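You operate a simulated robot arm through the tools that you are given. There is no shell and no other tool. Be economical: measure what you need, move in short steps, check, and stop when the job is done.

Carry out the task below with a simulated two-armed robot. There is one attempt and no reset: what you move stays moved.

TASK
Take the blue cloth from the top of the lift table and lay it out flat on the packing table.
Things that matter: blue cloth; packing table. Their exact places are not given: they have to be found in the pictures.

Only the result counts: the job must be done as asked and must still hold three seconds after the hand-in. Knocking over, shifting, dropping, spilling or breaking anything else fails it. Flat cloth is picked up by pressing the open fingertips on it (5 to 10 N) and closing them slowly along it; thin cloth reads only 2 to 8 mm in the jaws.

THE ROBOT
Two 7-joint arms with two-finger grippers on one trunk, on a base that drives. Base frame: it is fixed to the floor where the robot stands at the start and does not move with it; the origin is under the middle of the robot, x ahead of it, y to its left, z up; the surface under the hand at the start is at about z = 62. Lengths are in cm, angles in rad, forces in N, time in s.
The left shoulder is at the start at [6, 12.3, 94.5], the right one opposite. With the tool pointing down near the work surface each hand reaches from about 10 to 76 cm from the robot's upright axis, wherever it stands, measured 20 degrees to its own side. Places, roughly: packing table [30, 200, 80]. Payload 1.47 kg a hand.
The TCP of each hand is the grasp point between the finger pads, 1.6 cm short of the fingertips. In the tool frame z runs along the fingers and y along their closing line. The gripper opens to 8.7 cm. The gripper's body begins 5.5 cm behind the TCP.
Orientation is that of the tool frame in the base frame, as [roll, pitch, yaw] about the fixed x, y, z axes, in that order (R = Rz(yaw) Ry(pitch) Rx(roll)). With the fingers straight down and closing along the base's y, the tool's x points along the base's -x, its y along +y and its z along -z.

THE INTERFACE
- The arms move only by the tool jog_arm. It takes "left_motion", "right_motion" or both (then of equal length, played together; a hand with none holds still); each is a list of rows, each a list of 7 numbers: the shift along the tool's x, y, z in m, then the turn, a rotation vector about the tool's x, y, z in rad, then the finger opening in m, from 0 to 0.087. In form: [[x, y, z, wx, wy, wz, jaw], ...]. A call has 1 to 20 rows; each row shifts and turns the commanded pose from where the row before left it, along the tool's axes as they then stand. A row lasts 0.2 s, in which the tool goes at most 5 cm and 0.15 rad; a call with a longer step from one row to the next is refused whole, and so is a gripper value outside its range. A pose out of reach is approached as far as the arm can. The call stops where the force on the tool passes 40 N (or 10 N more than at its start, if that is more) or the arm is blocked; 0.2 s more then pass. Each finger travels about 15.3 cm/s and halts on what it meets, pressing with about 28 N; the grip force reading is that of the motor and also rises with nothing between the fingers. The clock runs only during rows and for 0.2 s after the last one: add rows that do not move to give the fingers time. It gives the time, the measured TCP pose, the force on the tool (base axes), the opening and the grip force at its end, in the units of the frame above (readings bear some noise), with the torque about the TCP (base axes, N m) and any sound that the robot's microphone picked up.
- Cameras (640 x 400 px; columns grow to the right, rows downward): "scene" is now at [7.43, -1.16, 148.63]; the picture's right is [-0.16, -0.99, 0.00], its down [-0.86, 0.14, -0.48] and it looks along [0.48, -0.08, -0.88] (base axes); focal length 267 px, centre (320, 200). "left" rides on the left gripper at [7.3, -1.2, -9] in its tool frame; the picture's right is [0.16, 0.99, 0.00], its down [-0.72, 0.12, -0.68] and it looks along [-0.67, 0.11, 0.73] (tool axes); focal length 247 px, centre (320, 200). "right" rides on the right gripper at [7.3, 1.2, -9] in its tool frame; the picture's right is [-0.16, 0.99, 0.00], its down [-0.72, -0.12, -0.68] and it looks along [-0.67, -0.11, 0.73] (tool axes); focal length 247 px, centre (320, 200).
- capture(camera): a new picture of that camera. It takes no simulated time.
- lift_body(by): slides the trunk up (or, below 0, down) by that many cm; the arms and the scene camera ride with it, the base frame stays. It gives what a move gives, with no picture.
- drive_base(legs): drives the robot by 1 to 6 legs, each [ahead, left, turn to the left] in cm, cm and rad, along the robot's own axes; the way and the turn of a leg run together, so that a leg with both is an arc; at most 150 cm and 3.142 rad a leg. The arms and the cameras ride along, it lands a little off, and it stops where it bumps. It gives what a move gives.
- head_to(pan, tilt): turns the head with the scene camera to pan (to the left, within 2.094 rad either way) and tilt (down, from -0.506 to 1.204), counted from straight ahead of the robot. It gives what a move gives.
- locate(camera, pixels): there is no depth. For up to 12 entries [column, row, z] of the newest picture of that camera ("zoom" is the newest enlarged one), the place [x, y] in the base frame at which the ray of that pixel passes the height z, good to about 0.2 cm. It takes no simulated time.
- zoom(camera, box): a new picture of the part [left, top, right, bottom] of that camera's present view, enlarged. It takes no simulated time.
- job_done(): hands the job in; it is judged then, once.

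Go step by step. Measure first, check grasps and placings, and put right what went wrong. The budget is 80 turns and 78 pictures, counting those below and the enlarged ones. Unless the task says otherwise, let go and move clear before handing in, and close with one line.

The tools are called after "Request:" as a command line: name --argument value ..., lists and objects as JSON in quotes. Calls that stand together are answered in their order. jog_arm: Moves the arms, as the interface text tells. Its arguments: {"type":"object","properties":{"left_motion":{"type":"array"},"right_motion":{"type":"array"}},"required":[]} The other tools are called the same way: lift_body (by) slides the trunk up or down; drive_base (legs) drives the base; head_to (pan, tilt) turns the head that bears the scene camera; capture (camera) takes a picture; locate (camera, pixels) gives the place at which the rays of pixels pass given heights; zoom (camera, box) takes an enlarged picture of a part of a camera's view; job_done () hands the job in.

At the start:

```text
time: 0.0
left_tcp_pos: [54.91, 6.18, 85.51]
left_tcp_rot: [-3.141, -0.001, 3.141]
left_ft_force: [0.6, 0.3, -0.4]
left_torque: [0.0, 0.01, 0.01]
left_finger_gap: 8.67
left_grasp_force: 0.1
right_tcp_pos: [38.31, -26.32, 79.13]
right_tcp_rot: [3.141, 0.001, -3.141]
right_ft_force: [-0.2, 0.3, -0.3]
right_torque: [-0.02, 0.0, 0.0]
right_finger_gap: 8.7
right_grasp_force: 0.0
trunk travel left (down, up): [-10.0, 13.0]
robot x, y, heading: [-0.31, 0.05, 0.0]
head pan, tilt: [-0.161, 1.068]
```

scene: 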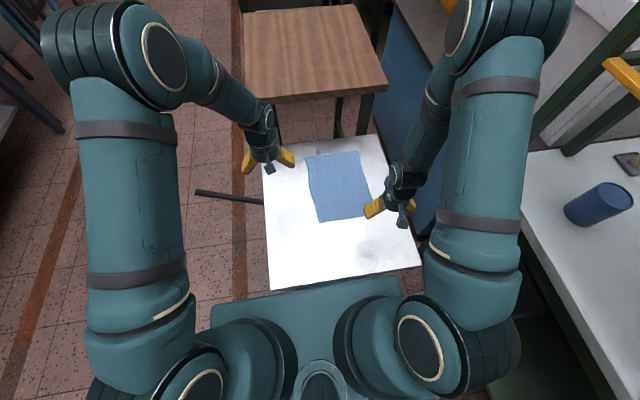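
right: 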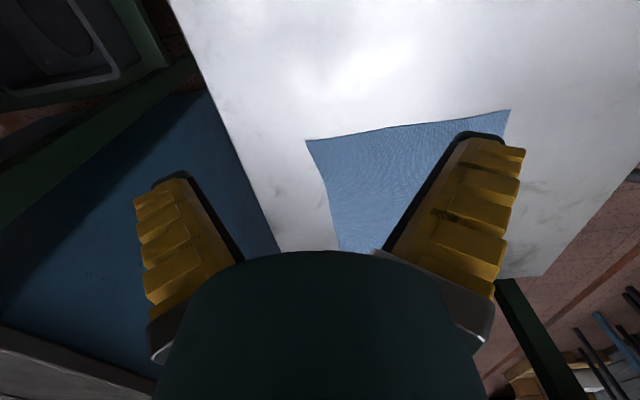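
left: 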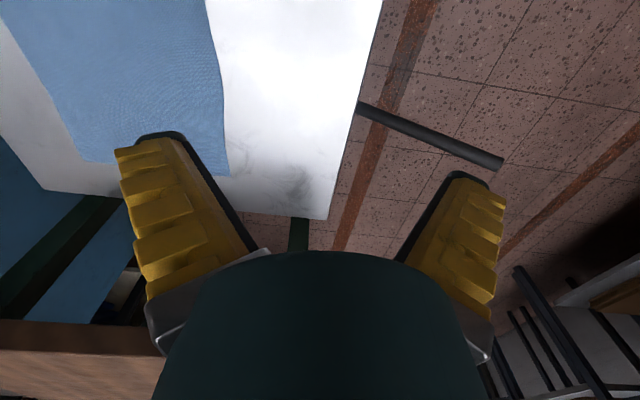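

The cloth lies on the white table in the scene picture, with corners near (306,157), (358,150), (371,213) and (319,222). I'll locate these and the table's edges, and turn the head to the packing table on the left.

Request:
locate --camera "scene" --pixels '[[306, 157, 62], [358, 150, 62], [371, 213, 62], [319, 222, 62], [262, 141, 62], [376, 135, 62], [422, 265, 62], [270, 290, 62], [195, 192, 62]]'

Request:
zoom --camera "scene" --box '[240, 120, 440, 300]'

Request:
head_to --pan 1.4 --tilt 0.5

Request:
capture --camera "scene"

```text
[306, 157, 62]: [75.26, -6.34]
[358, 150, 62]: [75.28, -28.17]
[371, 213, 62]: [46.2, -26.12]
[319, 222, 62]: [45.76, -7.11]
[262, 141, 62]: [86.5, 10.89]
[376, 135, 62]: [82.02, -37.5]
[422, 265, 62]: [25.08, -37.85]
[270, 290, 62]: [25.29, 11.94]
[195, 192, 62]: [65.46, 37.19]
```

```text
2.22 times, centred on (340, 210) of scene
```

zoom: 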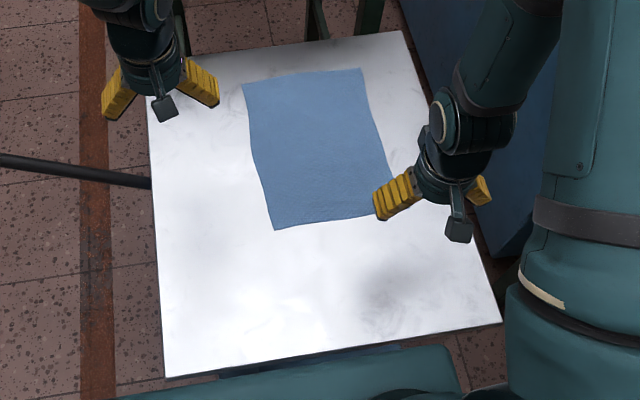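

```text
time: 1.6
left_tcp_pos: [54.84, 6.06, 85.6]
left_tcp_rot: [3.142, 0.0, 3.14]
left_ft_force: [-0.5, -0.1, -0.2]
left_torque: [-0.01, 0.01, 0.02]
left_finger_gap: 8.7
left_grasp_force: 0.0
right_tcp_pos: [38.29, -26.33, 79.03]
right_tcp_rot: [-3.141, 0.001, 3.141]
right_ft_force: [-0.3, 0.8, 0.3]
right_torque: [0.03, 0.0, -0.02]
right_finger_gap: 8.71
right_grasp_force: 0.1
trunk travel left (down, up): [-10.0, 13.0]
robot x, y, heading: [-0.05, 0.25, 0.004]
head pan, tilt: [1.4, 0.499]
```

```text
73 pictures are left
```

scene: 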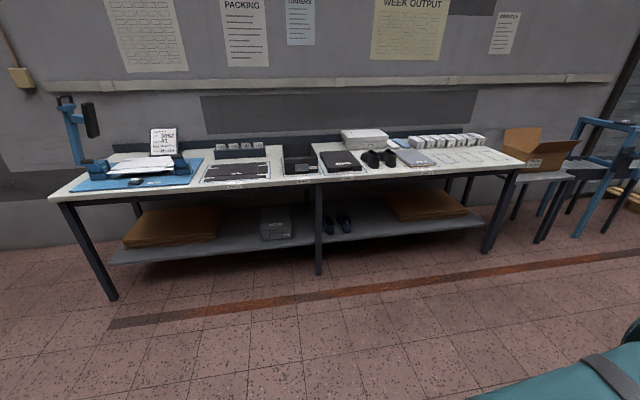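

The packing table stands along the wall and is fairly crowded. I'll zoom in on its top to look for a free area.

Request:
zoom --camera "scene" --box '[40, 110, 300, 220]'

Request:
zoom --camera "scene" --box '[270, 110, 530, 220]'

Request:
locate --camera "scene" --pixels '[[50, 197, 80], [318, 185, 80], [520, 166, 80], [440, 165, 80], [500, 150, 80], [275, 183, 80], [190, 187, 80]]'

```text
2.46 times, centred on (170, 165) of scene
```

zoom: 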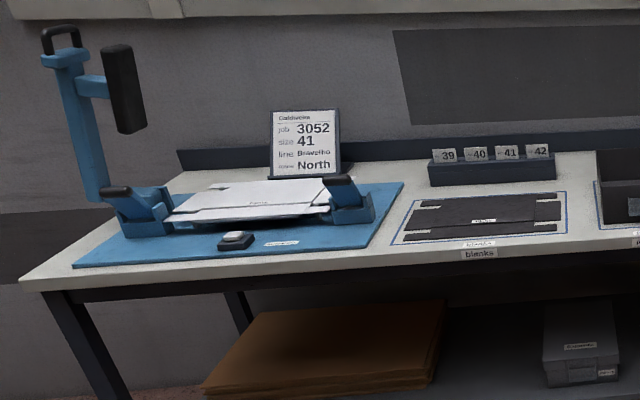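

```text
2.46 times, centred on (400, 165) of scene
```

zoom: 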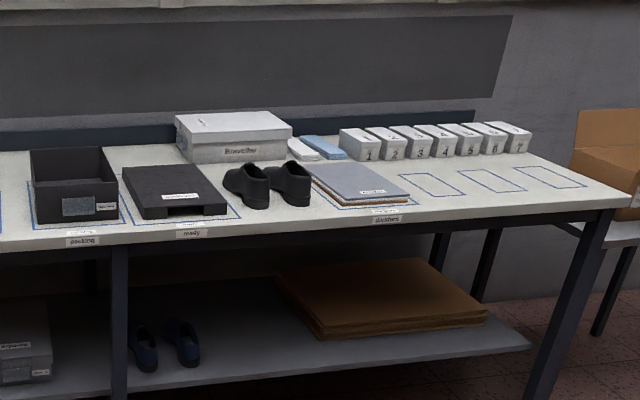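

```text
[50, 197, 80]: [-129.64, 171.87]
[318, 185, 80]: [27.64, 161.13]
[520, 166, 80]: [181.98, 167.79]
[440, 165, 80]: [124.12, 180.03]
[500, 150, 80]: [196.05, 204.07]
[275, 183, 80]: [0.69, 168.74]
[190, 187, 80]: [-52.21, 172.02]
```

The right end of the packing table, around x 125–180, looks empty apart from some taped outlines. I'll check the way there and that end of the table.

Request:
head_to --pan 0.75 --tilt 0.5

Request:
capture --camera "scene"

Request:
zoom --camera "scene" --box '[40, 60, 300, 220]'

```text
time: 2.7
left_tcp_pos: [54.84, 6.17, 85.42]
left_tcp_rot: [-3.14, 0.001, 3.142]
left_ft_force: [-0.9, -0.6, 0.3]
left_torque: [0.03, 0.0, 0.02]
left_finger_gap: 8.7
left_grasp_force: 0.0
right_tcp_pos: [38.35, -26.32, 79.1]
right_tcp_rot: [-3.14, 0.001, 3.141]
right_ft_force: [0.8, 0.6, -1.2]
right_torque: [0.01, 0.02, 0.02]
right_finger_gap: 8.69
right_grasp_force: 0.0
trunk travel left (down, up): [-10.0, 13.0]
robot x, y, heading: [-0.07, 0.11, -0.004]
head pan, tilt: [0.75, 0.499]
```

```text
70 pictures are left
```

scene: 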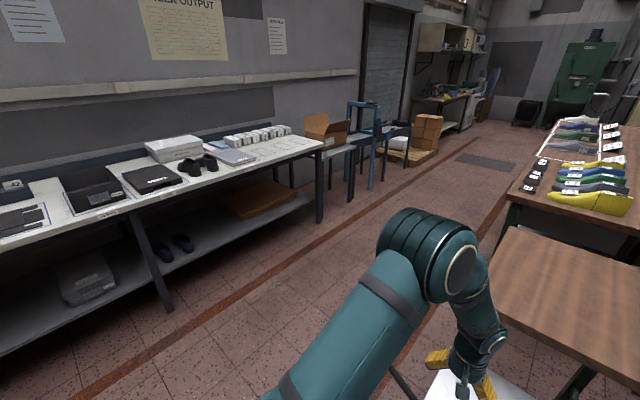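

```text
2.46 times, centred on (170, 140) of scene
```

zoom: 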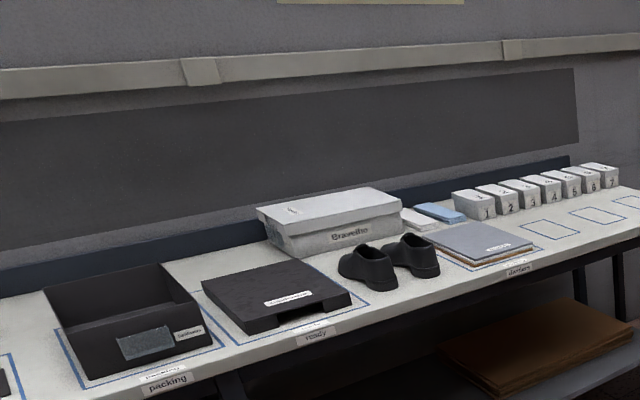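

The aisle is clear. I'll measure the free end of the table, then look back at the lift table.

Request:
locate --camera "scene" --pixels '[[322, 144, 80], [257, 160, 80], [231, 168, 80], [238, 147, 80], [290, 136, 80], [200, 180, 80], [144, 198, 80], [500, 255, 80], [296, 133, 80]]'

Request:
head_to --pan -0.16 --tilt 1.07

```text
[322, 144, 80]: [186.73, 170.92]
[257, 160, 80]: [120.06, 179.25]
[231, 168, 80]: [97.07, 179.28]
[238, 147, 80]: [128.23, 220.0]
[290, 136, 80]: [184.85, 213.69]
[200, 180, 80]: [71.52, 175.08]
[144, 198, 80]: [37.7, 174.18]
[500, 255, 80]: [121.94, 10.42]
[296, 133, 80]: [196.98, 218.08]
```

```text
time: 3.9
left_tcp_pos: [54.88, 6.12, 85.5]
left_tcp_rot: [3.141, 0.0, -3.141]
left_ft_force: [-0.7, -0.1, 0.1]
left_torque: [0.01, 0.0, -0.04]
left_finger_gap: 8.71
left_grasp_force: 0.1
right_tcp_pos: [38.33, -26.32, 79.07]
right_tcp_rot: [-3.14, 0.001, -3.141]
right_ft_force: [-0.7, 0.1, -0.2]
right_torque: [-0.04, 0.0, 0.02]
right_finger_gap: 8.68
right_grasp_force: 0.0
trunk travel left (down, up): [-10.0, 13.0]
robot x, y, heading: [0.32, -0.1, 0.002]
head pan, tilt: [-0.161, 1.07]
```

The free area is about x 125–182 by y 172–210, enough for the roughly 20 × 30 cm cloth. Next I'll turn both hands 90° so the fingers close across the near short edge, with their cameras facing outward.

Request:
jog_arm --left_motion '[[0, 0, 0, 0, 0, 0.1428, 0.087], [0, 0, 0, 0, 0, 0.1428, 0.087], [0, 0, 0, 0, 0, 0.1428, 0.087], [0, 0, 0, 0, 0, 0.1428, 0.087], [0, 0, 0, 0, 0, 0.1428, 0.087], [0, 0, 0, 0, 0, 0.1428, 0.087], [0, 0, 0, 0, 0, 0.1428, 0.087], [0, 0, 0, 0, 0, 0.1428, 0.087], [0, 0, 0, 0, 0, 0.1428, 0.06], [0, 0, 0, 0, 0, 0.1428, 0.03], [0, 0, 0, 0, 0, 0.1428, 0.03], [0, 0, 0, 0, 0, 0, 0.03]]' --right_motion '[[0, 0, 0, 0, 0, -0.1428, 0.087], [0, 0, 0, 0, 0, -0.1428, 0.087], [0, 0, 0, 0, 0, -0.1428, 0.087], [0, 0, 0, 0, 0, -0.1428, 0.087], [0, 0, 0, 0, 0, -0.1428, 0.087], [0, 0, 0, 0, 0, -0.1428, 0.087], [0, 0, 0, 0, 0, -0.1428, 0.087], [0, 0, 0, 0, 0, -0.1428, 0.087], [0, 0, 0, 0, 0, -0.1428, 0.06], [0, 0, 0, 0, 0, -0.1428, 0.03], [0, 0, 0, 0, 0, -0.1428, 0.03], [0, 0, 0, 0, 0, 0, 0.03]]'

Request:
capture --camera "scene"

Request:
capture --camera "right"

Request:
capture --camera "left"

```text
time: 6.5
left_tcp_pos: [54.85, 6.19, 85.6]
left_tcp_rot: [-3.141, 0.0, 1.568]
left_ft_force: [-1.5, 0.6, -0.3]
left_torque: [-0.02, 0.01, 0.02]
left_finger_gap: 3.6
left_grasp_force: 4.7
right_tcp_pos: [38.28, -26.42, 79.2]
right_tcp_rot: [3.141, 0.0, -1.569]
right_ft_force: [0.3, -0.4, 0.3]
right_torque: [-0.01, -0.02, 0.01]
right_finger_gap: 3.6
right_grasp_force: 4.5
trunk travel left (down, up): [-10.0, 13.0]
robot x, y, heading: [-0.3, -0.09, 0.001]
head pan, tilt: [-0.161, 1.07]
```

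```text
68 pictures are left
```

scene: 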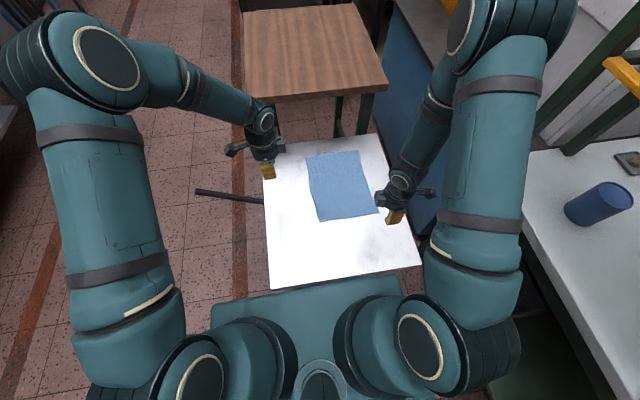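

```text
67 pictures are left
```

right: 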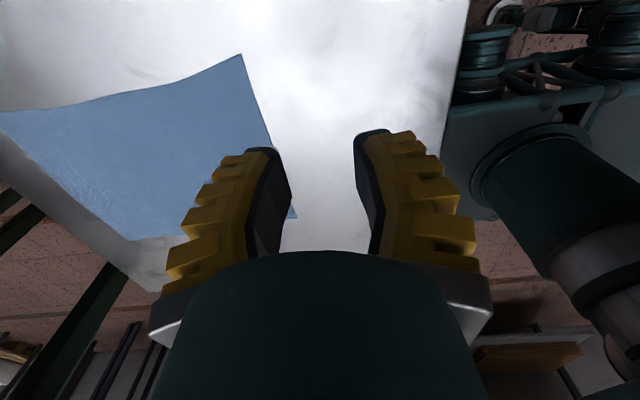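

```text
66 pictures are left
```

left: 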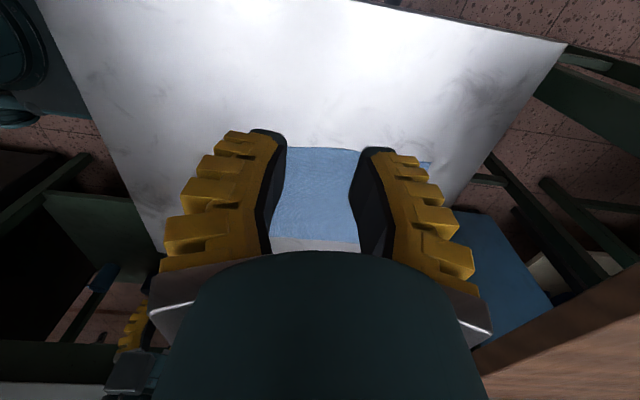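

Request:
locate --camera "right" --pixels '[[241, 54, 62], [296, 217, 62], [275, 150, 62], [0, 113, 62]]'

Request:
locate --camera "scene" --pixels '[[319, 222, 62], [379, 213, 62], [306, 157, 62], [358, 150, 62]]'

Request:
zoom --camera "scene" --box '[260, 130, 420, 230]'

```text
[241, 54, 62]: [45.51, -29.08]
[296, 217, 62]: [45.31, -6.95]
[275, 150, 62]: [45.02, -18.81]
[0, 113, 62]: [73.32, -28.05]
```

```text
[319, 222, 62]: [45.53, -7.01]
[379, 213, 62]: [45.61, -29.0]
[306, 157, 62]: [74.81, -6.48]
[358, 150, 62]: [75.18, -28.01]
```

```text
4.00 times, centred on (340, 180) of scene
```

zoom: 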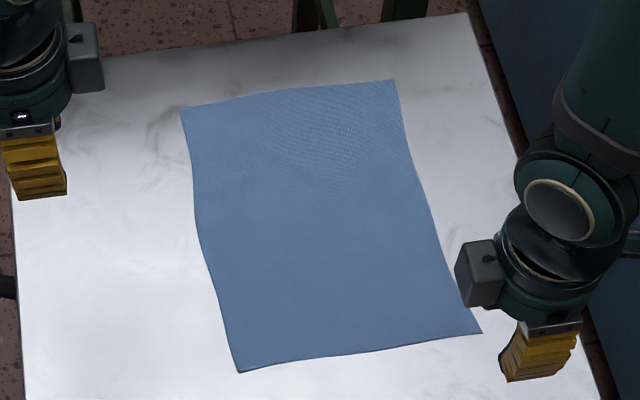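

Both views agree: the near edge lies at x≈45.4 and runs from y≈-7 to -29. I'll bring both hands above that edge, with the fingers 3 cm open.

Request:
jog_arm --left_motion '[[-0.01925, -0.0089, 0.0245, 0, 0, 0, 0.03], [-0.01925, -0.0089, 0.0245, 0, 0, 0, 0.03], [-0.01925, -0.0089, 0.0245, 0, 0, 0, 0.03], [-0.01925, -0.0089, 0.0245, 0, 0, 0, 0.03], [-0.01925, -0.0089, 0.0245, 0, 0, 0, 0.03], [-0.01925, -0.0089, 0.0245, 0, 0, 0, 0.03], [-0.01925, -0.0089, 0.0245, 0, 0, 0, 0.03], [-0.01925, -0.0089, 0.0245, 0, 0, 0, 0.03], [0, 0, 0, 0, 0, 0, 0.03], [0, 0, 0, 0, 0, 0, 0.03]]' --right_motion '[[0.0005, -0.01175, 0.0165, 0, 0, 0, 0.03], [0.0005, -0.01175, 0.0165, 0, 0, 0, 0.03], [0.0005, -0.01175, 0.0165, 0, 0, 0, 0.03], [0.0005, -0.01175, 0.0165, 0, 0, 0, 0.03], [0.0005, -0.01175, 0.0165, 0, 0, 0, 0.03], [0.0005, -0.01175, 0.0165, 0, 0, 0, 0.03], [0.0005, -0.01175, 0.0165, 0, 0, 0, 0.03], [0.0005, -0.01175, 0.0165, 0, 0, 0, 0.03], [0, 0, 0, 0, 0, 0, 0.03], [0, 0, 0, 0, 0, 0, 0.03]]'

Request:
capture --camera "right"

Request:
zoom --camera "scene" --box '[260, 130, 420, 230]'

```text
time: 8.7
left_tcp_pos: [47.7, -9.25, 66.01]
left_tcp_rot: [-3.141, 0.0, 1.572]
left_ft_force: [0.1, -0.3, 0.9]
left_torque: [-0.01, 0.0, -0.02]
left_finger_gap: 3.62
left_grasp_force: 4.2
right_tcp_pos: [47.7, -26.73, 65.85]
right_tcp_rot: [3.14, -0.001, -1.571]
right_ft_force: [0.4, -0.5, 0.5]
right_torque: [-0.02, 0.03, 0.02]
right_finger_gap: 3.6
right_grasp_force: 4.3
trunk travel left (down, up): [-10.0, 13.0]
robot x, y, heading: [0.23, -0.3, 0.001]
head pan, tilt: [-0.161, 1.07]
```

```text
64 pictures are left
```

right: 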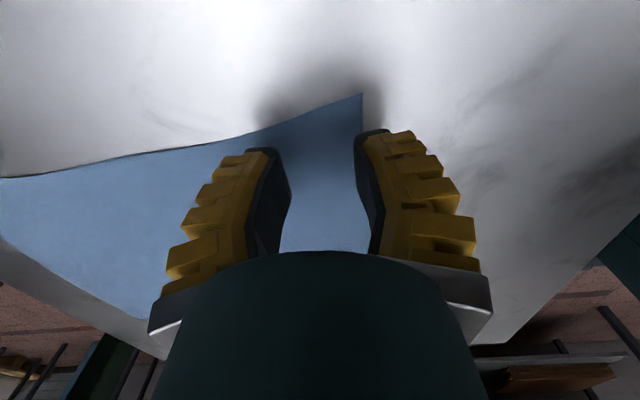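

```text
4.00 times, centred on (340, 180) of scene
```

zoom: 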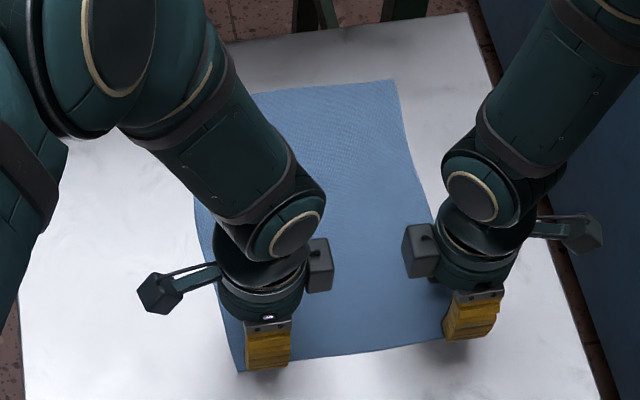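

The outer finger's pad sits right at the cloth's edge, because the real gap is 3.6 cm. I'll shift 0.9 cm onto the cloth and come down close to contact.

Request:
jog_arm --left_motion '[[0, 0.009, 0, 0, 0, 0, 0.03], [0, 0, 0.01, 0, 0, 0, 0.03], [0, 0, 0.01, 0, 0, 0, 0.03], [0, 0, 0.003, 0, 0, 0, 0.03], [0, 0, 0, 0, 0, 0, 0.03]]' --right_motion '[[0, -0.009, 0, 0, 0, 0, 0.03], [0, 0, 0.01, 0, 0, 0, 0.03], [0, 0, 0.01, 0, 0, 0, 0.03], [0, 0, 0.0015, 0, 0, 0, 0.03], [0, 0, 0, 0, 0, 0, 0.03]]'

```text
time: 9.9
left_tcp_pos: [48.72, -9.18, 63.83]
left_tcp_rot: [3.139, 0.001, 1.572]
left_ft_force: [0.1, -0.2, 6.0]
left_torque: [0.01, 0.06, 0.0]
left_finger_gap: 3.36
left_grasp_force: 3.6
right_tcp_pos: [48.71, -26.8, 63.74]
right_tcp_rot: [-3.139, -0.001, -1.57]
right_ft_force: [0.2, -0.9, 1.5]
right_torque: [0.03, 0.0, -0.01]
right_finger_gap: 3.11
right_grasp_force: 7.3
trunk travel left (down, up): [-10.0, 13.0]
robot x, y, heading: [-0.37, 0.1, -0.002]
head pan, tilt: [-0.161, 1.07]
```

The left hand presses with 6 N, the right only lightly. I'll lower the right a little further.

Request:
jog_arm --left_motion '[[0, 0, 0.0003, 0, 0, 0, 0.03], [0, 0, 0, 0, 0, 0, 0.03]]' --right_motion '[[0, 0, 0.0015, 0, 0, 0, 0.03], [0, 0, 0, 0, 0, 0, 0.03]]'

```text
time: 10.5
left_tcp_pos: [48.63, -9.23, 63.57]
left_tcp_rot: [3.139, 0.001, 1.571]
left_ft_force: [-0.1, 0.6, 8.2]
left_torque: [0.03, 0.0, 0.0]
left_finger_gap: 3.4
left_grasp_force: 3.5
right_tcp_pos: [48.62, -26.71, 63.77]
right_tcp_rot: [-3.14, 0.0, -1.572]
right_ft_force: [0.2, 0.6, 12.5]
right_torque: [-0.02, 0.01, 0.01]
right_finger_gap: 3.23
right_grasp_force: 7.8
trunk travel left (down, up): [-10.0, 13.0]
robot x, y, heading: [0.02, -0.59, 0.0]
head pan, tilt: [-0.161, 1.07]
```

The left hand reads 8 N and the right 12.5 N. I'll ease the right up slightly and close both slowly along the cloth.

Request:
jog_arm --left_motion '[[0, 0, 0, 0, 0, 0, 0.03], [0, 0, 0, 0, 0, 0, 0.027], [0, 0, 0, 0, 0, 0, 0.024], [0, 0, 0, 0, 0, 0, 0.021], [0, 0, 0, 0, 0, 0, 0.018], [0, 0, 0, 0, 0, 0, 0.015], [0, 0, 0, 0, 0, 0, 0.012], [0, 0, 0, 0, 0, 0, 0.009], [0, 0, 0, 0, 0, 0, 0.006], [0, 0, 0, 0, 0, 0, 0.003], [0, 0, 0, 0, 0, 0, 0], [0, 0, 0, 0, 0, 0, 0], [0, 0, 0, 0, 0, 0, 0]]' --right_motion '[[0, 0, -0.0006, 0, 0, 0, 0.03], [0, 0, 0, 0, 0, 0, 0.027], [0, 0, 0, 0, 0, 0, 0.024], [0, 0, 0, 0, 0, 0, 0.021], [0, 0, 0, 0, 0, 0, 0.018], [0, 0, 0, 0, 0, 0, 0.015], [0, 0, 0, 0, 0, 0, 0.012], [0, 0, 0, 0, 0, 0, 0.009], [0, 0, 0, 0, 0, 0, 0.006], [0, 0, 0, 0, 0, 0, 0.003], [0, 0, 0, 0, 0, 0, 0], [0, 0, 0, 0, 0, 0, 0], [0, 0, 0, 0, 0, 0, 0]]'

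Request:
capture --camera "right"

Request:
capture --camera "left"

```text
time: 13.3
left_tcp_pos: [48.66, -9.21, 63.61]
left_tcp_rot: [-3.141, -0.001, 1.571]
left_ft_force: [0.9, -0.6, 0.6]
left_torque: [0.02, -0.01, 0.01]
left_finger_gap: 0.03
left_grasp_force: 21.6
right_tcp_pos: [48.52, -26.8, 63.63]
right_tcp_rot: [3.141, 0.0, -1.573]
right_ft_force: [1.1, -0.6, 0.9]
right_torque: [0.02, -0.02, 0.02]
right_finger_gap: 0.0
right_grasp_force: 29.9
trunk travel left (down, up): [-10.0, 13.0]
robot x, y, heading: [0.05, -0.18, -0.001]
head pan, tilt: [-0.161, 1.07]
```

```text
62 pictures are left
```

right: 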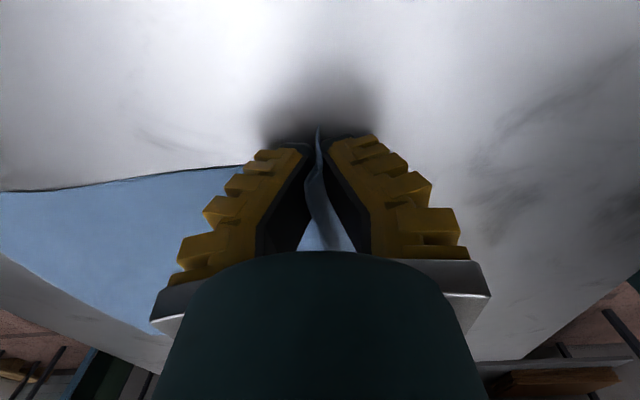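

```text
61 pictures are left
```

left: 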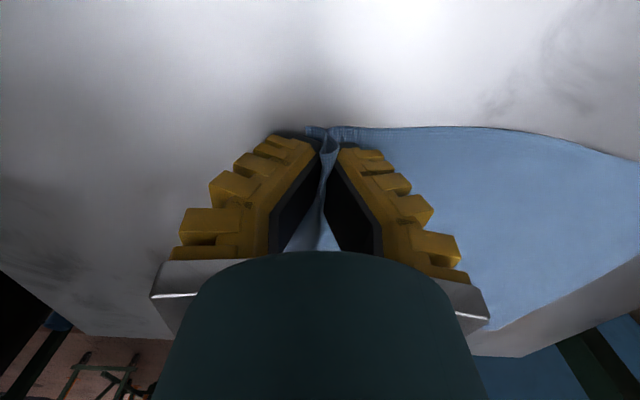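

The pictures show a fold of cloth between the fingers, but the gaps read about 0, so the hold is doubtful. I'll lift a few centimetres to test it.

Request:
jog_arm --left_motion '[[0, 0, -0.01, 0, 0, 0, 0], [0, 0, -0.01, 0, 0, 0, 0], [0, 0, -0.01, 0, 0, 0, 0], [0, 0, -0.01, 0, 0, 0, 0], [0, 0, 0, 0, 0, 0, 0]]' --right_motion '[[0, 0, -0.01, 0, 0, 0, 0], [0, 0, -0.01, 0, 0, 0, 0], [0, 0, -0.01, 0, 0, 0, 0], [0, 0, -0.01, 0, 0, 0, 0], [0, 0, 0, 0, 0, 0, 0]]'

Request:
capture --camera "right"

Request:
capture --camera "left"

```text
time: 14.5
left_tcp_pos: [48.57, -9.22, 67.6]
left_tcp_rot: [3.141, 0.0, 1.57]
left_ft_force: [-0.4, -0.3, -0.5]
left_torque: [0.0, -0.02, -0.01]
left_finger_gap: 0.0
left_grasp_force: 25.3
right_tcp_pos: [48.71, -26.86, 67.58]
right_tcp_rot: [3.141, 0.0, -1.571]
right_ft_force: [0.8, -0.2, -0.3]
right_torque: [-0.01, -0.09, 0.01]
right_finger_gap: 0.0
right_grasp_force: 30.4
trunk travel left (down, up): [-10.0, 13.0]
robot x, y, heading: [0.01, -0.06, -0.001]
head pan, tilt: [-0.161, 1.07]
```

```text
60 pictures are left
```

right: 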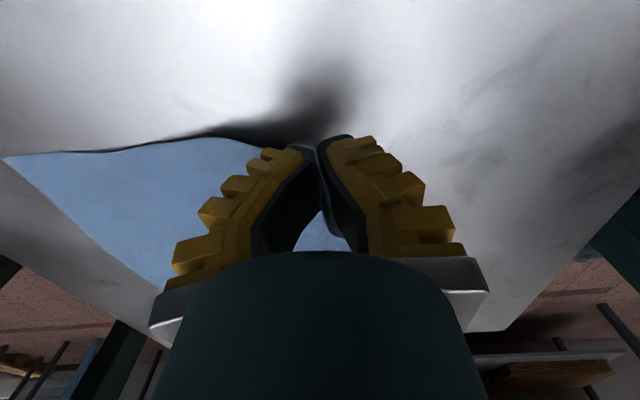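

```text
59 pictures are left
```

left: 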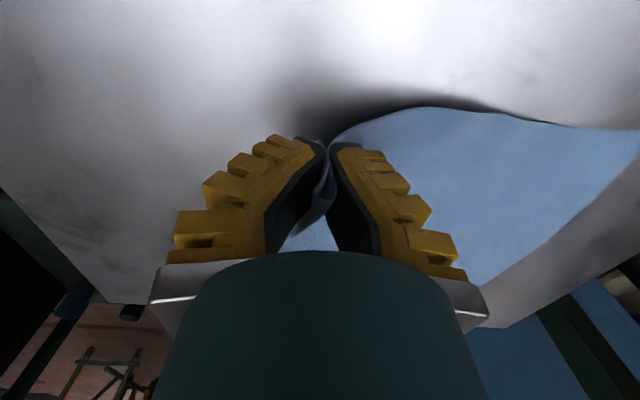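

Both corners have come up with the hands, so the hold is real. I'll raise the trunk, then lift the hands further.

Request:
lift_body --by 13

Request:
jog_arm --left_motion '[[0, 0, -0.02, 0, 0, 0, 0], [0, 0, -0.02, 0, 0, 0, 0], [0, 0, -0.02, 0, 0, 0, 0], [0, 0, -0.02, 0, 0, 0, 0], [0, 0, -0.02, 0, 0, 0, 0], [0, 0, -0.02, 0, 0, 0, 0], [0, 0, -0.02, 0, 0, 0, 0], [0, 0, -0.02, 0, 0, 0, 0], [0, 0, -0.02, 0, 0, 0, 0], [0, 0, -0.02, 0, 0, 0, 0], [0, 0, -0.02, 0, 0, 0, 0], [0, 0, -0.02, 0, 0, 0, 0], [0, 0, -0.02, 0, 0, 0, 0], [0, 0, -0.02, 0, 0, 0, 0], [0, 0, -0.02, 0, 0, 0, 0], [0, 0, -0.02, 0, 0, 0, 0], [0, 0, -0.02, 0, 0, 0, 0], [0, 0, 0, 0, 0, 0, 0]]' --right_motion '[[0, 0, -0.02, 0, 0, 0, 0], [0, 0, -0.02, 0, 0, 0, 0], [0, 0, -0.02, 0, 0, 0, 0], [0, 0, -0.02, 0, 0, 0, 0], [0, 0, -0.02, 0, 0, 0, 0], [0, 0, -0.02, 0, 0, 0, 0], [0, 0, -0.02, 0, 0, 0, 0], [0, 0, -0.02, 0, 0, 0, 0], [0, 0, -0.02, 0, 0, 0, 0], [0, 0, -0.02, 0, 0, 0, 0], [0, 0, -0.02, 0, 0, 0, 0], [0, 0, -0.02, 0, 0, 0, 0], [0, 0, -0.02, 0, 0, 0, 0], [0, 0, -0.02, 0, 0, 0, 0], [0, 0, -0.02, 0, 0, 0, 0], [0, 0, -0.02, 0, 0, 0, 0], [0, 0, -0.02, 0, 0, 0, 0], [0, 0, 0, 0, 0, 0, 0]]'

Request:
capture --camera "scene"

Request:
capture --camera "left"

```text
time: 16.1
left_tcp_pos: [48.57, -9.23, 80.59]
left_tcp_rot: [3.141, -0.001, 1.571]
left_ft_force: [-0.3, 0.0, 1.1]
left_torque: [-0.01, -0.04, -0.01]
left_finger_gap: 0.03
left_grasp_force: 27.9
right_tcp_pos: [48.77, -26.74, 80.58]
right_tcp_rot: [-3.14, 0.0, -1.569]
right_ft_force: [-0.1, 0.8, -0.6]
right_torque: [0.01, 0.03, -0.01]
right_finger_gap: 0.05
right_grasp_force: 20.9
trunk travel left (down, up): [-23.0, 0.0]
robot x, y, heading: [-0.14, -0.0, 0.003]
head pan, tilt: [-0.161, 1.07]
```

```text
time: 19.9
left_tcp_pos: [48.68, -9.18, 114.62]
left_tcp_rot: [3.14, -0.001, 1.572]
left_ft_force: [0.0, 0.1, 0.3]
left_torque: [-0.02, 0.01, 0.01]
left_finger_gap: 0.11
left_grasp_force: 27.7
right_tcp_pos: [48.75, -26.81, 114.47]
right_tcp_rot: [3.14, 0.0, -1.571]
right_ft_force: [-0.7, 0.3, 1.0]
right_torque: [-0.01, -0.03, -0.02]
right_finger_gap: 0.0
right_grasp_force: 28.1
trunk travel left (down, up): [-23.0, 0.0]
robot x, y, heading: [0.15, -0.16, -0.001]
head pan, tilt: [-0.161, 1.07]
```

```text
58 pictures are left
```

scene: 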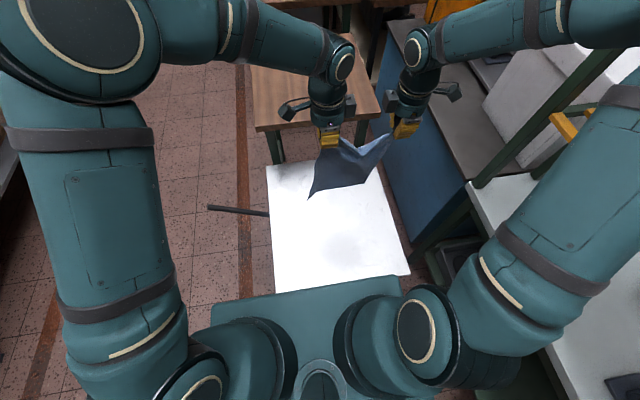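

```text
57 pictures are left
```

left: 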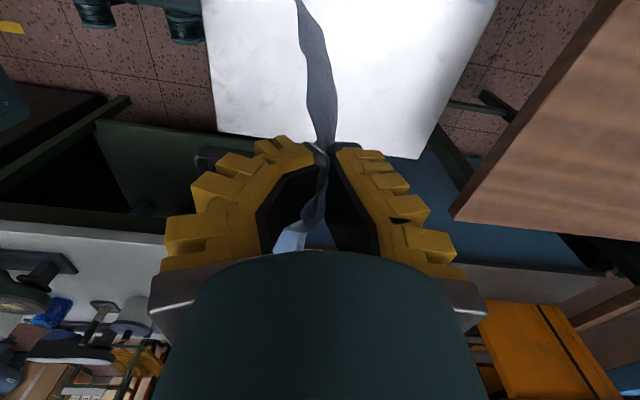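

Request:
zoom --camera "scene" --box '[260, 80, 460, 205]'

Request:
capture --camera "right"

```text
3.20 times, centred on (360, 142) of scene
```

zoom: 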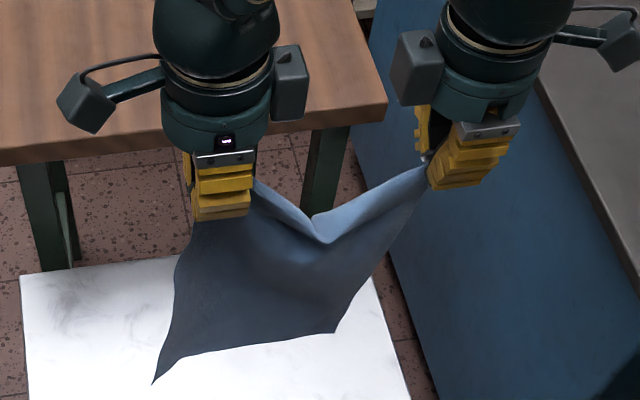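

```text
55 pictures are left
```

right: 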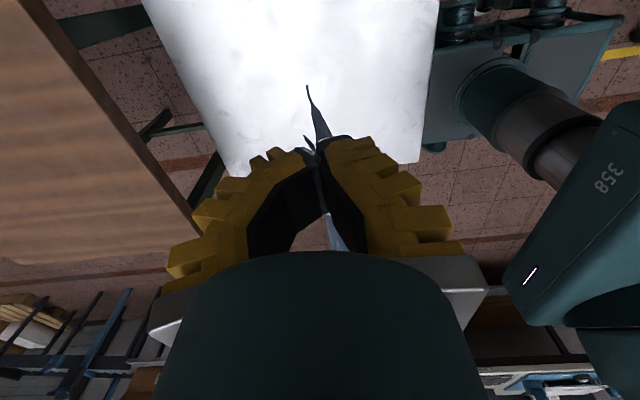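

The cloth hangs from both hands with its top edge sagging. I'll spread the hands by a small amount to straighten it, then back off, turn left and drive along the aisle to the free end of the packing table.

Request:
jog_arm --left_motion '[[0.003, 0, 0, 0, 0, 0, 0], [0.003, 0, 0, 0, 0, 0, 0], [0, 0, 0, 0, 0, 0, 0]]' --right_motion '[[0.003, 0, 0, 0, 0, 0, 0], [0.003, 0, 0, 0, 0, 0, 0], [0, 0, 0, 0, 0, 0, 0]]'

Request:
drive_base --legs '[[-20, 0, 0], [0, 0, 1.571], [88, 0, 0]]'

Request:
head_to --pan -0.6 --tilt 0.8

Request:
capture --camera "scene"

```text
time: 20.7
left_tcp_pos: [48.64, -8.53, 114.66]
left_tcp_rot: [3.141, 0.0, 1.57]
left_ft_force: [0.2, 0.1, -0.8]
left_torque: [-0.01, 0.01, -0.03]
left_finger_gap: 0.01
left_grasp_force: 22.6
right_tcp_pos: [48.63, -27.26, 114.61]
right_tcp_rot: [3.141, 0.0, -1.571]
right_ft_force: [0.5, -0.1, -0.4]
right_torque: [0.02, 0.01, 0.0]
right_finger_gap: 0.01
right_grasp_force: 27.7
trunk travel left (down, up): [-23.0, 0.0]
robot x, y, heading: [-0.2, -0.22, -0.003]
head pan, tilt: [-0.161, 1.07]
```

```text
time: 30.3
left_tcp_pos: [-8.82, 136.94, 114.52]
left_tcp_rot: [-3.14, 0.0, 3.121]
left_ft_force: [-3.9, 11.1, 0.0]
left_torque: [0.06, 0.04, 0.12]
left_finger_gap: 0.02
left_grasp_force: 28.6
right_tcp_pos: [9.91, 136.56, 114.61]
right_tcp_rot: [-3.141, 0.0, -0.02]
right_ft_force: [-0.2, 0.2, -0.6]
right_torque: [0.05, 0.01, 0.05]
right_finger_gap: 0.01
right_grasp_force: 27.9
trunk travel left (down, up): [-23.0, 0.0]
robot x, y, heading: [-18.53, 89.17, 1.549]
head pan, tilt: [-0.161, 1.07]
```

```text
time: 31.2
left_tcp_pos: [-8.78, 136.89, 114.63]
left_tcp_rot: [3.14, 0.001, 3.12]
left_ft_force: [-0.2, 0.4, 0.2]
left_torque: [-0.04, -0.01, -0.01]
left_finger_gap: 0.0
left_grasp_force: 27.1
right_tcp_pos: [9.87, 136.52, 114.6]
right_tcp_rot: [-3.14, 0.0, -0.022]
right_ft_force: [0.0, 0.8, 0.7]
right_torque: [0.0, 0.01, 0.0]
right_finger_gap: 0.03
right_grasp_force: 27.8
trunk travel left (down, up): [-23.0, 0.0]
robot x, y, heading: [-18.47, 88.44, 1.544]
head pan, tilt: [-0.6, 0.799]
```

```text
54 pictures are left
```

scene: 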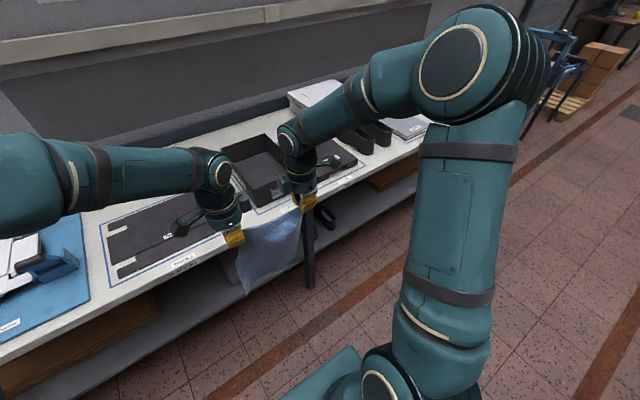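

The cloth still hangs from both hands and the aisle ahead is free. I'll move sideways along the table to its empty end.

Request:
drive_base --legs '[[0, -2, 0.024], [0, -75, 0], [0, -75, 0]]'

Request:
head_to --pan -0.2 --tilt 0.75

Request:
capture --camera "scene"

```text
time: 45.2
left_tcp_pos: [142.24, 136.67, 114.72]
left_tcp_rot: [3.141, 0.001, 3.135]
left_ft_force: [0.1, 0.7, -0.4]
left_torque: [-0.01, -0.01, -0.02]
left_finger_gap: 0.01
left_grasp_force: 28.9
right_tcp_pos: [161.04, 136.49, 114.52]
right_tcp_rot: [-3.141, -0.001, -0.008]
right_ft_force: [-0.6, 0.3, -0.2]
right_torque: [0.0, -0.02, 0.0]
right_finger_gap: 0.0
right_grasp_force: 27.3
trunk travel left (down, up): [-23.0, 0.0]
robot x, y, heading: [133.2, 88.01, 1.562]
head pan, tilt: [-0.6, 0.799]
```

```text
time: 46.1
left_tcp_pos: [142.31, 136.64, 114.57]
left_tcp_rot: [-3.141, 0.0, 3.135]
left_ft_force: [-0.5, 0.8, -0.1]
left_torque: [-0.02, -0.01, 0.01]
left_finger_gap: 0.0
left_grasp_force: 28.3
right_tcp_pos: [161.03, 136.58, 114.43]
right_tcp_rot: [-3.14, 0.0, -0.006]
right_ft_force: [0.1, 0.7, -0.2]
right_torque: [-0.01, 0.0, -0.02]
right_finger_gap: 0.01
right_grasp_force: 28.3
trunk travel left (down, up): [-23.0, 0.0]
robot x, y, heading: [133.19, 87.95, 1.561]
head pan, tilt: [-0.201, 0.75]
```

```text
53 pictures are left
```

scene: 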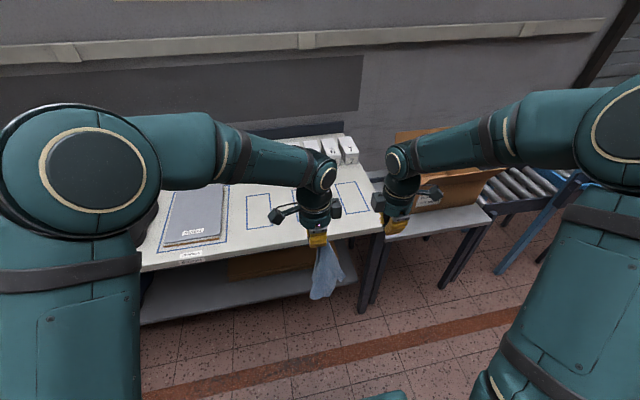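

It looks as if the cloth now hangs only from the left hand (around 325,275). I'll zoom in and measure the table.

Request:
zoom --camera "scene" --box '[220, 150, 460, 310]'

Request:
capture --camera "left"

Request:
locate --camera "scene" --pixels '[[140, 271, 80], [230, 255, 80], [384, 230, 80], [247, 230, 80], [272, 194, 80], [229, 188, 80], [220, 240, 80], [343, 162, 80], [366, 205, 80]]'

Request:
capture --camera "right"

```text
2.50 times, centred on (340, 230) of scene
```

zoom: 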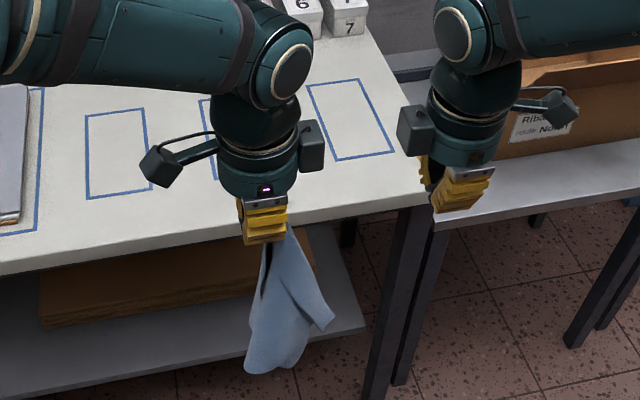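

```text
51 pictures are left
```

left: 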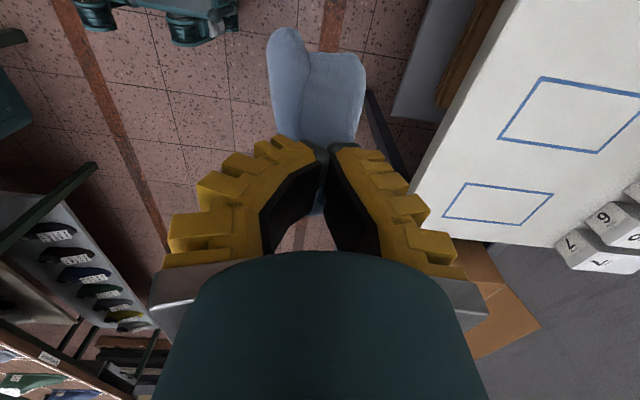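

```text
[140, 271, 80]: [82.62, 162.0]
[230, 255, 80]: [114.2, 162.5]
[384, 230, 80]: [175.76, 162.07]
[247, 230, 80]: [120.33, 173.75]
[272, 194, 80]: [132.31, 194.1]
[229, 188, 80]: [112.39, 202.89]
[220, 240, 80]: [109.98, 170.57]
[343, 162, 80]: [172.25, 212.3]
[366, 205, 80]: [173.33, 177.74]
```

```text
50 pictures are left
```

right: 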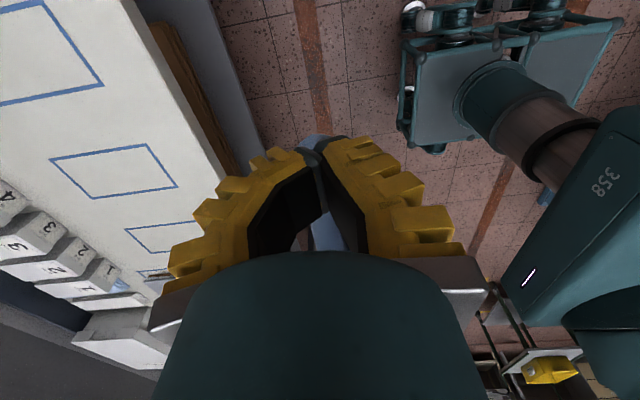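

The right hand has lost its corner during the drive; the left still holds its own, and the table's free area is x 115–175, y 163–208. I'll move the right hand clear and spin it so its camera faces the cloth, to take the loose corner again.

Request:
jog_arm --right_motion '[[0.02, 0, 0, 0, 0, 0, 0.03], [0.02, 0, 0, 0, 0, 0, 0.05], [0.02, 0, 0, 0, 0, 0, 0.05], [0.02, 0, 0, 0, 0, 0, 0.05], [0.02, 0, 0, 0, 0, 0, 0.05], [0.02, 0, 0, 0, 0, 0, 0.05]]'

Request:
jog_arm --right_motion '[[0, 0, 0, 0, 0, 0.149, 0.05], [0, 0, 0, 0, 0, 0.149, 0.05], [0, 0, 0, 0, 0, 0.149, 0.05], [0, 0, 0, 0, 0, 0.149, 0.05], [0, 0, 0, 0, 0, 0.149, 0.05], [0, 0, 0, 0, 0, 0.149, 0.05], [0, 0, 0, 0, 0, 0.149, 0.05], [0, 0, 0, 0, 0, 0.149, 0.05], [0, 0, 0, 0, 0, 0.149, 0.05], [0, 0, 0, 0, 0, 0.149, 0.05], [0, 0, 0, 0, 0, 0.149, 0.05], [0, 0, 0, 0, 0, 0.149, 0.05], [0, 0, 0, 0, 0, 0.149, 0.05], [0, 0, 0, 0, 0, 0.149, 0.05], [0, 0, 0, 0, 0, 0.149, 0.05], [0, 0, 0, 0, 0, 0.149, 0.05], [0, 0, 0, 0, 0, 0.149, 0.05], [0, 0, 0, 0, 0, 0.149, 0.05], [0, 0, 0, 0, 0, 0.149, 0.05], [0, 0, 0, 0, 0, 0.149, 0.05]]'

Request:
capture --camera "right"

Request:
zoom --camera "scene" --box '[240, 180, 440, 305]'

```text
time: 47.5
left_tcp_pos: [142.22, 136.65, 114.53]
left_tcp_rot: [-3.141, 0.0, 3.135]
left_ft_force: [0.6, 0.6, 0.1]
left_torque: [0.0, 0.03, -0.02]
left_finger_gap: 0.0
left_grasp_force: 26.9
right_tcp_pos: [173.12, 136.42, 114.59]
right_tcp_rot: [3.142, 0.001, -0.007]
right_ft_force: [0.2, 0.1, -0.4]
right_torque: [0.01, 0.0, -0.01]
right_finger_gap: 5.54
right_grasp_force: 3.6
trunk travel left (down, up): [-23.0, 0.0]
robot x, y, heading: [133.67, 88.17, 1.559]
head pan, tilt: [-0.201, 0.75]
```

```text
time: 51.7
left_tcp_pos: [142.23, 136.66, 114.52]
left_tcp_rot: [-3.14, 0.0, 3.135]
left_ft_force: [-0.3, -0.1, 0.0]
left_torque: [-0.04, 0.01, 0.01]
left_finger_gap: 0.0
left_grasp_force: 28.0
right_tcp_pos: [172.95, 136.42, 114.61]
right_tcp_rot: [3.141, -0.001, -2.992]
right_ft_force: [-0.2, 0.0, -0.4]
right_torque: [-0.02, -0.03, 0.01]
right_finger_gap: 5.52
right_grasp_force: 3.6
trunk travel left (down, up): [-23.0, 0.0]
robot x, y, heading: [133.37, 87.99, 1.566]
head pan, tilt: [-0.201, 0.75]
```

```text
49 pictures are left
```

right: 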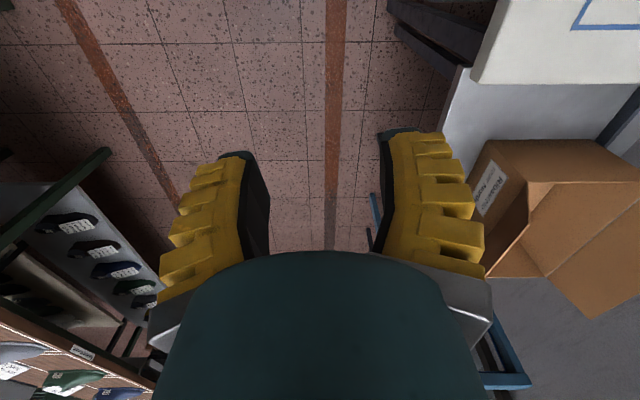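

```text
3.20 times, centred on (340, 242) of scene
```

zoom: 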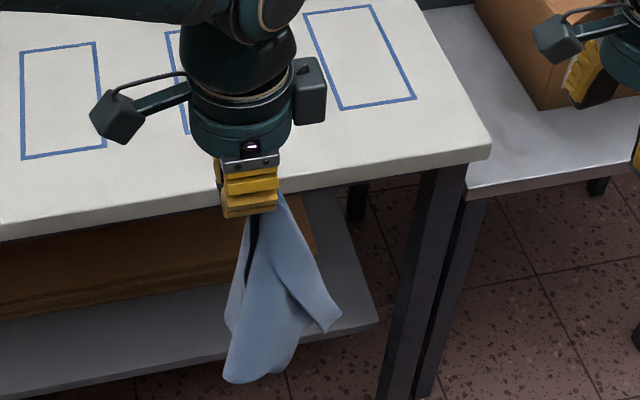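

The right camera now sits on the inner side. I'll tilt the right hand about 70° so the fingers point at the cloth, and lower it to the loose corner's height.

Request:
jog_arm --right_motion '[[0, 0, 0.015, 0, 0, 0.14, 0.05], [0, 0, 0.015, 0, 0.149, 0, 0.05], [0, 0, 0.015, 0, 0.149, 0, 0.05], [0, 0, 0, 0, 0.149, 0, 0.05], [0, 0, 0, 0, 0.149, 0, 0.05], [0, 0, 0, 0, 0.149, 0, 0.05], [0, 0, 0, 0, 0.149, 0, 0.05], [0, 0, 0, 0, 0.149, 0, 0.05], [0, 0, 0, 0, 0.149, 0, 0.05], [0, 0, 0, 0, 0, 0, 0.05]]'

Request:
capture --camera "right"

Request:
capture --camera "scene"

```text
time: 53.9
left_tcp_pos: [142.28, 136.63, 114.59]
left_tcp_rot: [-3.141, 0.001, 3.135]
left_ft_force: [-0.5, -0.9, 0.0]
left_torque: [0.0, 0.0, 0.01]
left_finger_gap: 0.02
left_grasp_force: 27.3
right_tcp_pos: [172.81, 136.62, 110.14]
right_tcp_rot: [3.14, -1.195, -3.125]
right_ft_force: [0.4, -0.1, 0.5]
right_torque: [-0.03, 0.0, 0.01]
right_finger_gap: 5.58
right_grasp_force: 3.7
trunk travel left (down, up): [-23.0, 0.0]
robot x, y, heading: [133.4, 88.5, 1.564]
head pan, tilt: [-0.201, 0.75]
```

```text
47 pictures are left
```

right: 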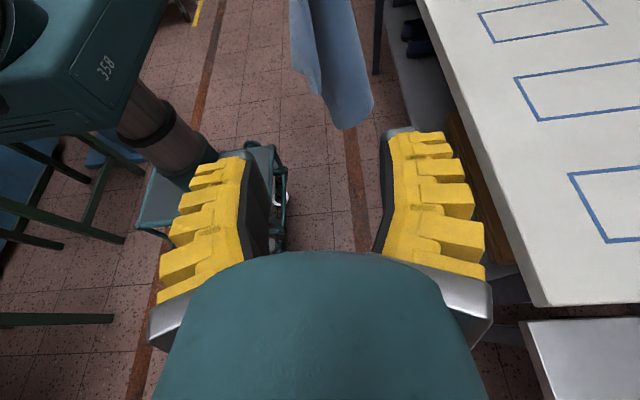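

```text
46 pictures are left
```

scene: 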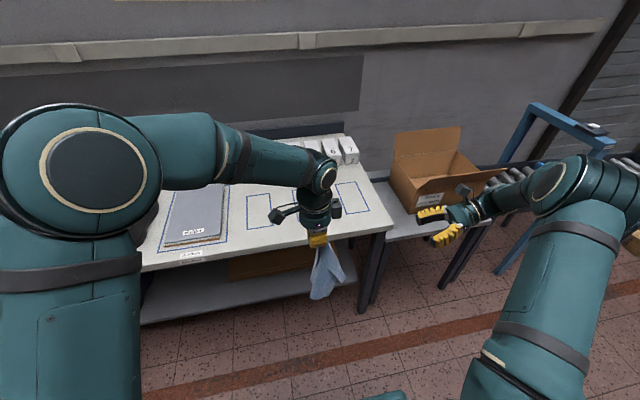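

Request:
zoom --camera "right" --box '[250, 0, 430, 140]'

Request:
zoom --camera "scene" --box '[280, 220, 380, 310]'

```text
2.86 times, centred on (340, 70) of right
```

zoom: 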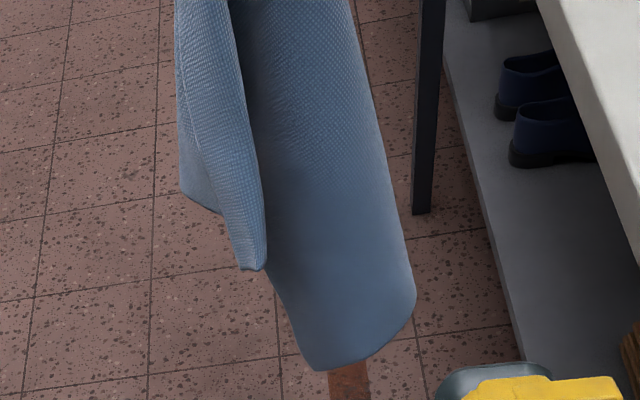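

```text
4.44 times, centred on (330, 265) of scene
```

zoom: 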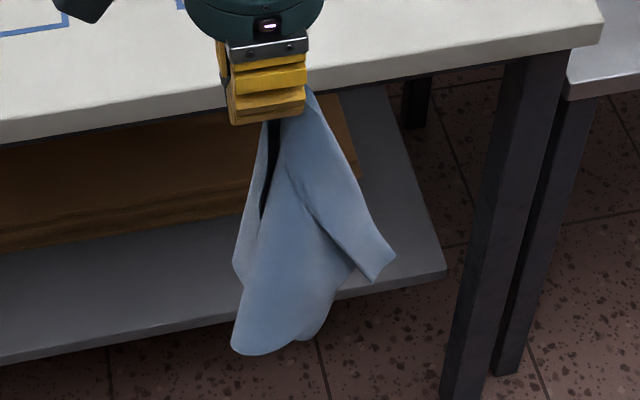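

The loose corner's tip is at about (317,94) in the right view and (343,283) in the scene view. I'll triangulate it.

Request:
locate --camera "scene" --pixels '[[343, 283.5, 90], [343, 283.5, 95], [343, 283.5, 100], [347, 278, 95], [316, 311, 85]]'

Request:
locate --camera "right" --pixels '[[316.6, 94.5, 90], [316.6, 94.5, 95], [316.6, 94.5, 100], [345, 130, 85]]'

```text
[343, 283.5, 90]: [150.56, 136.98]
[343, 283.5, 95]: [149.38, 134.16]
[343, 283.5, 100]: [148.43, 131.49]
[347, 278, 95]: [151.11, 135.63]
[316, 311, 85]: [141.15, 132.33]
```

```text
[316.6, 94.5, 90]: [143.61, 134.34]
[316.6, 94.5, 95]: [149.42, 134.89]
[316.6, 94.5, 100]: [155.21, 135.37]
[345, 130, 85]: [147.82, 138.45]
```

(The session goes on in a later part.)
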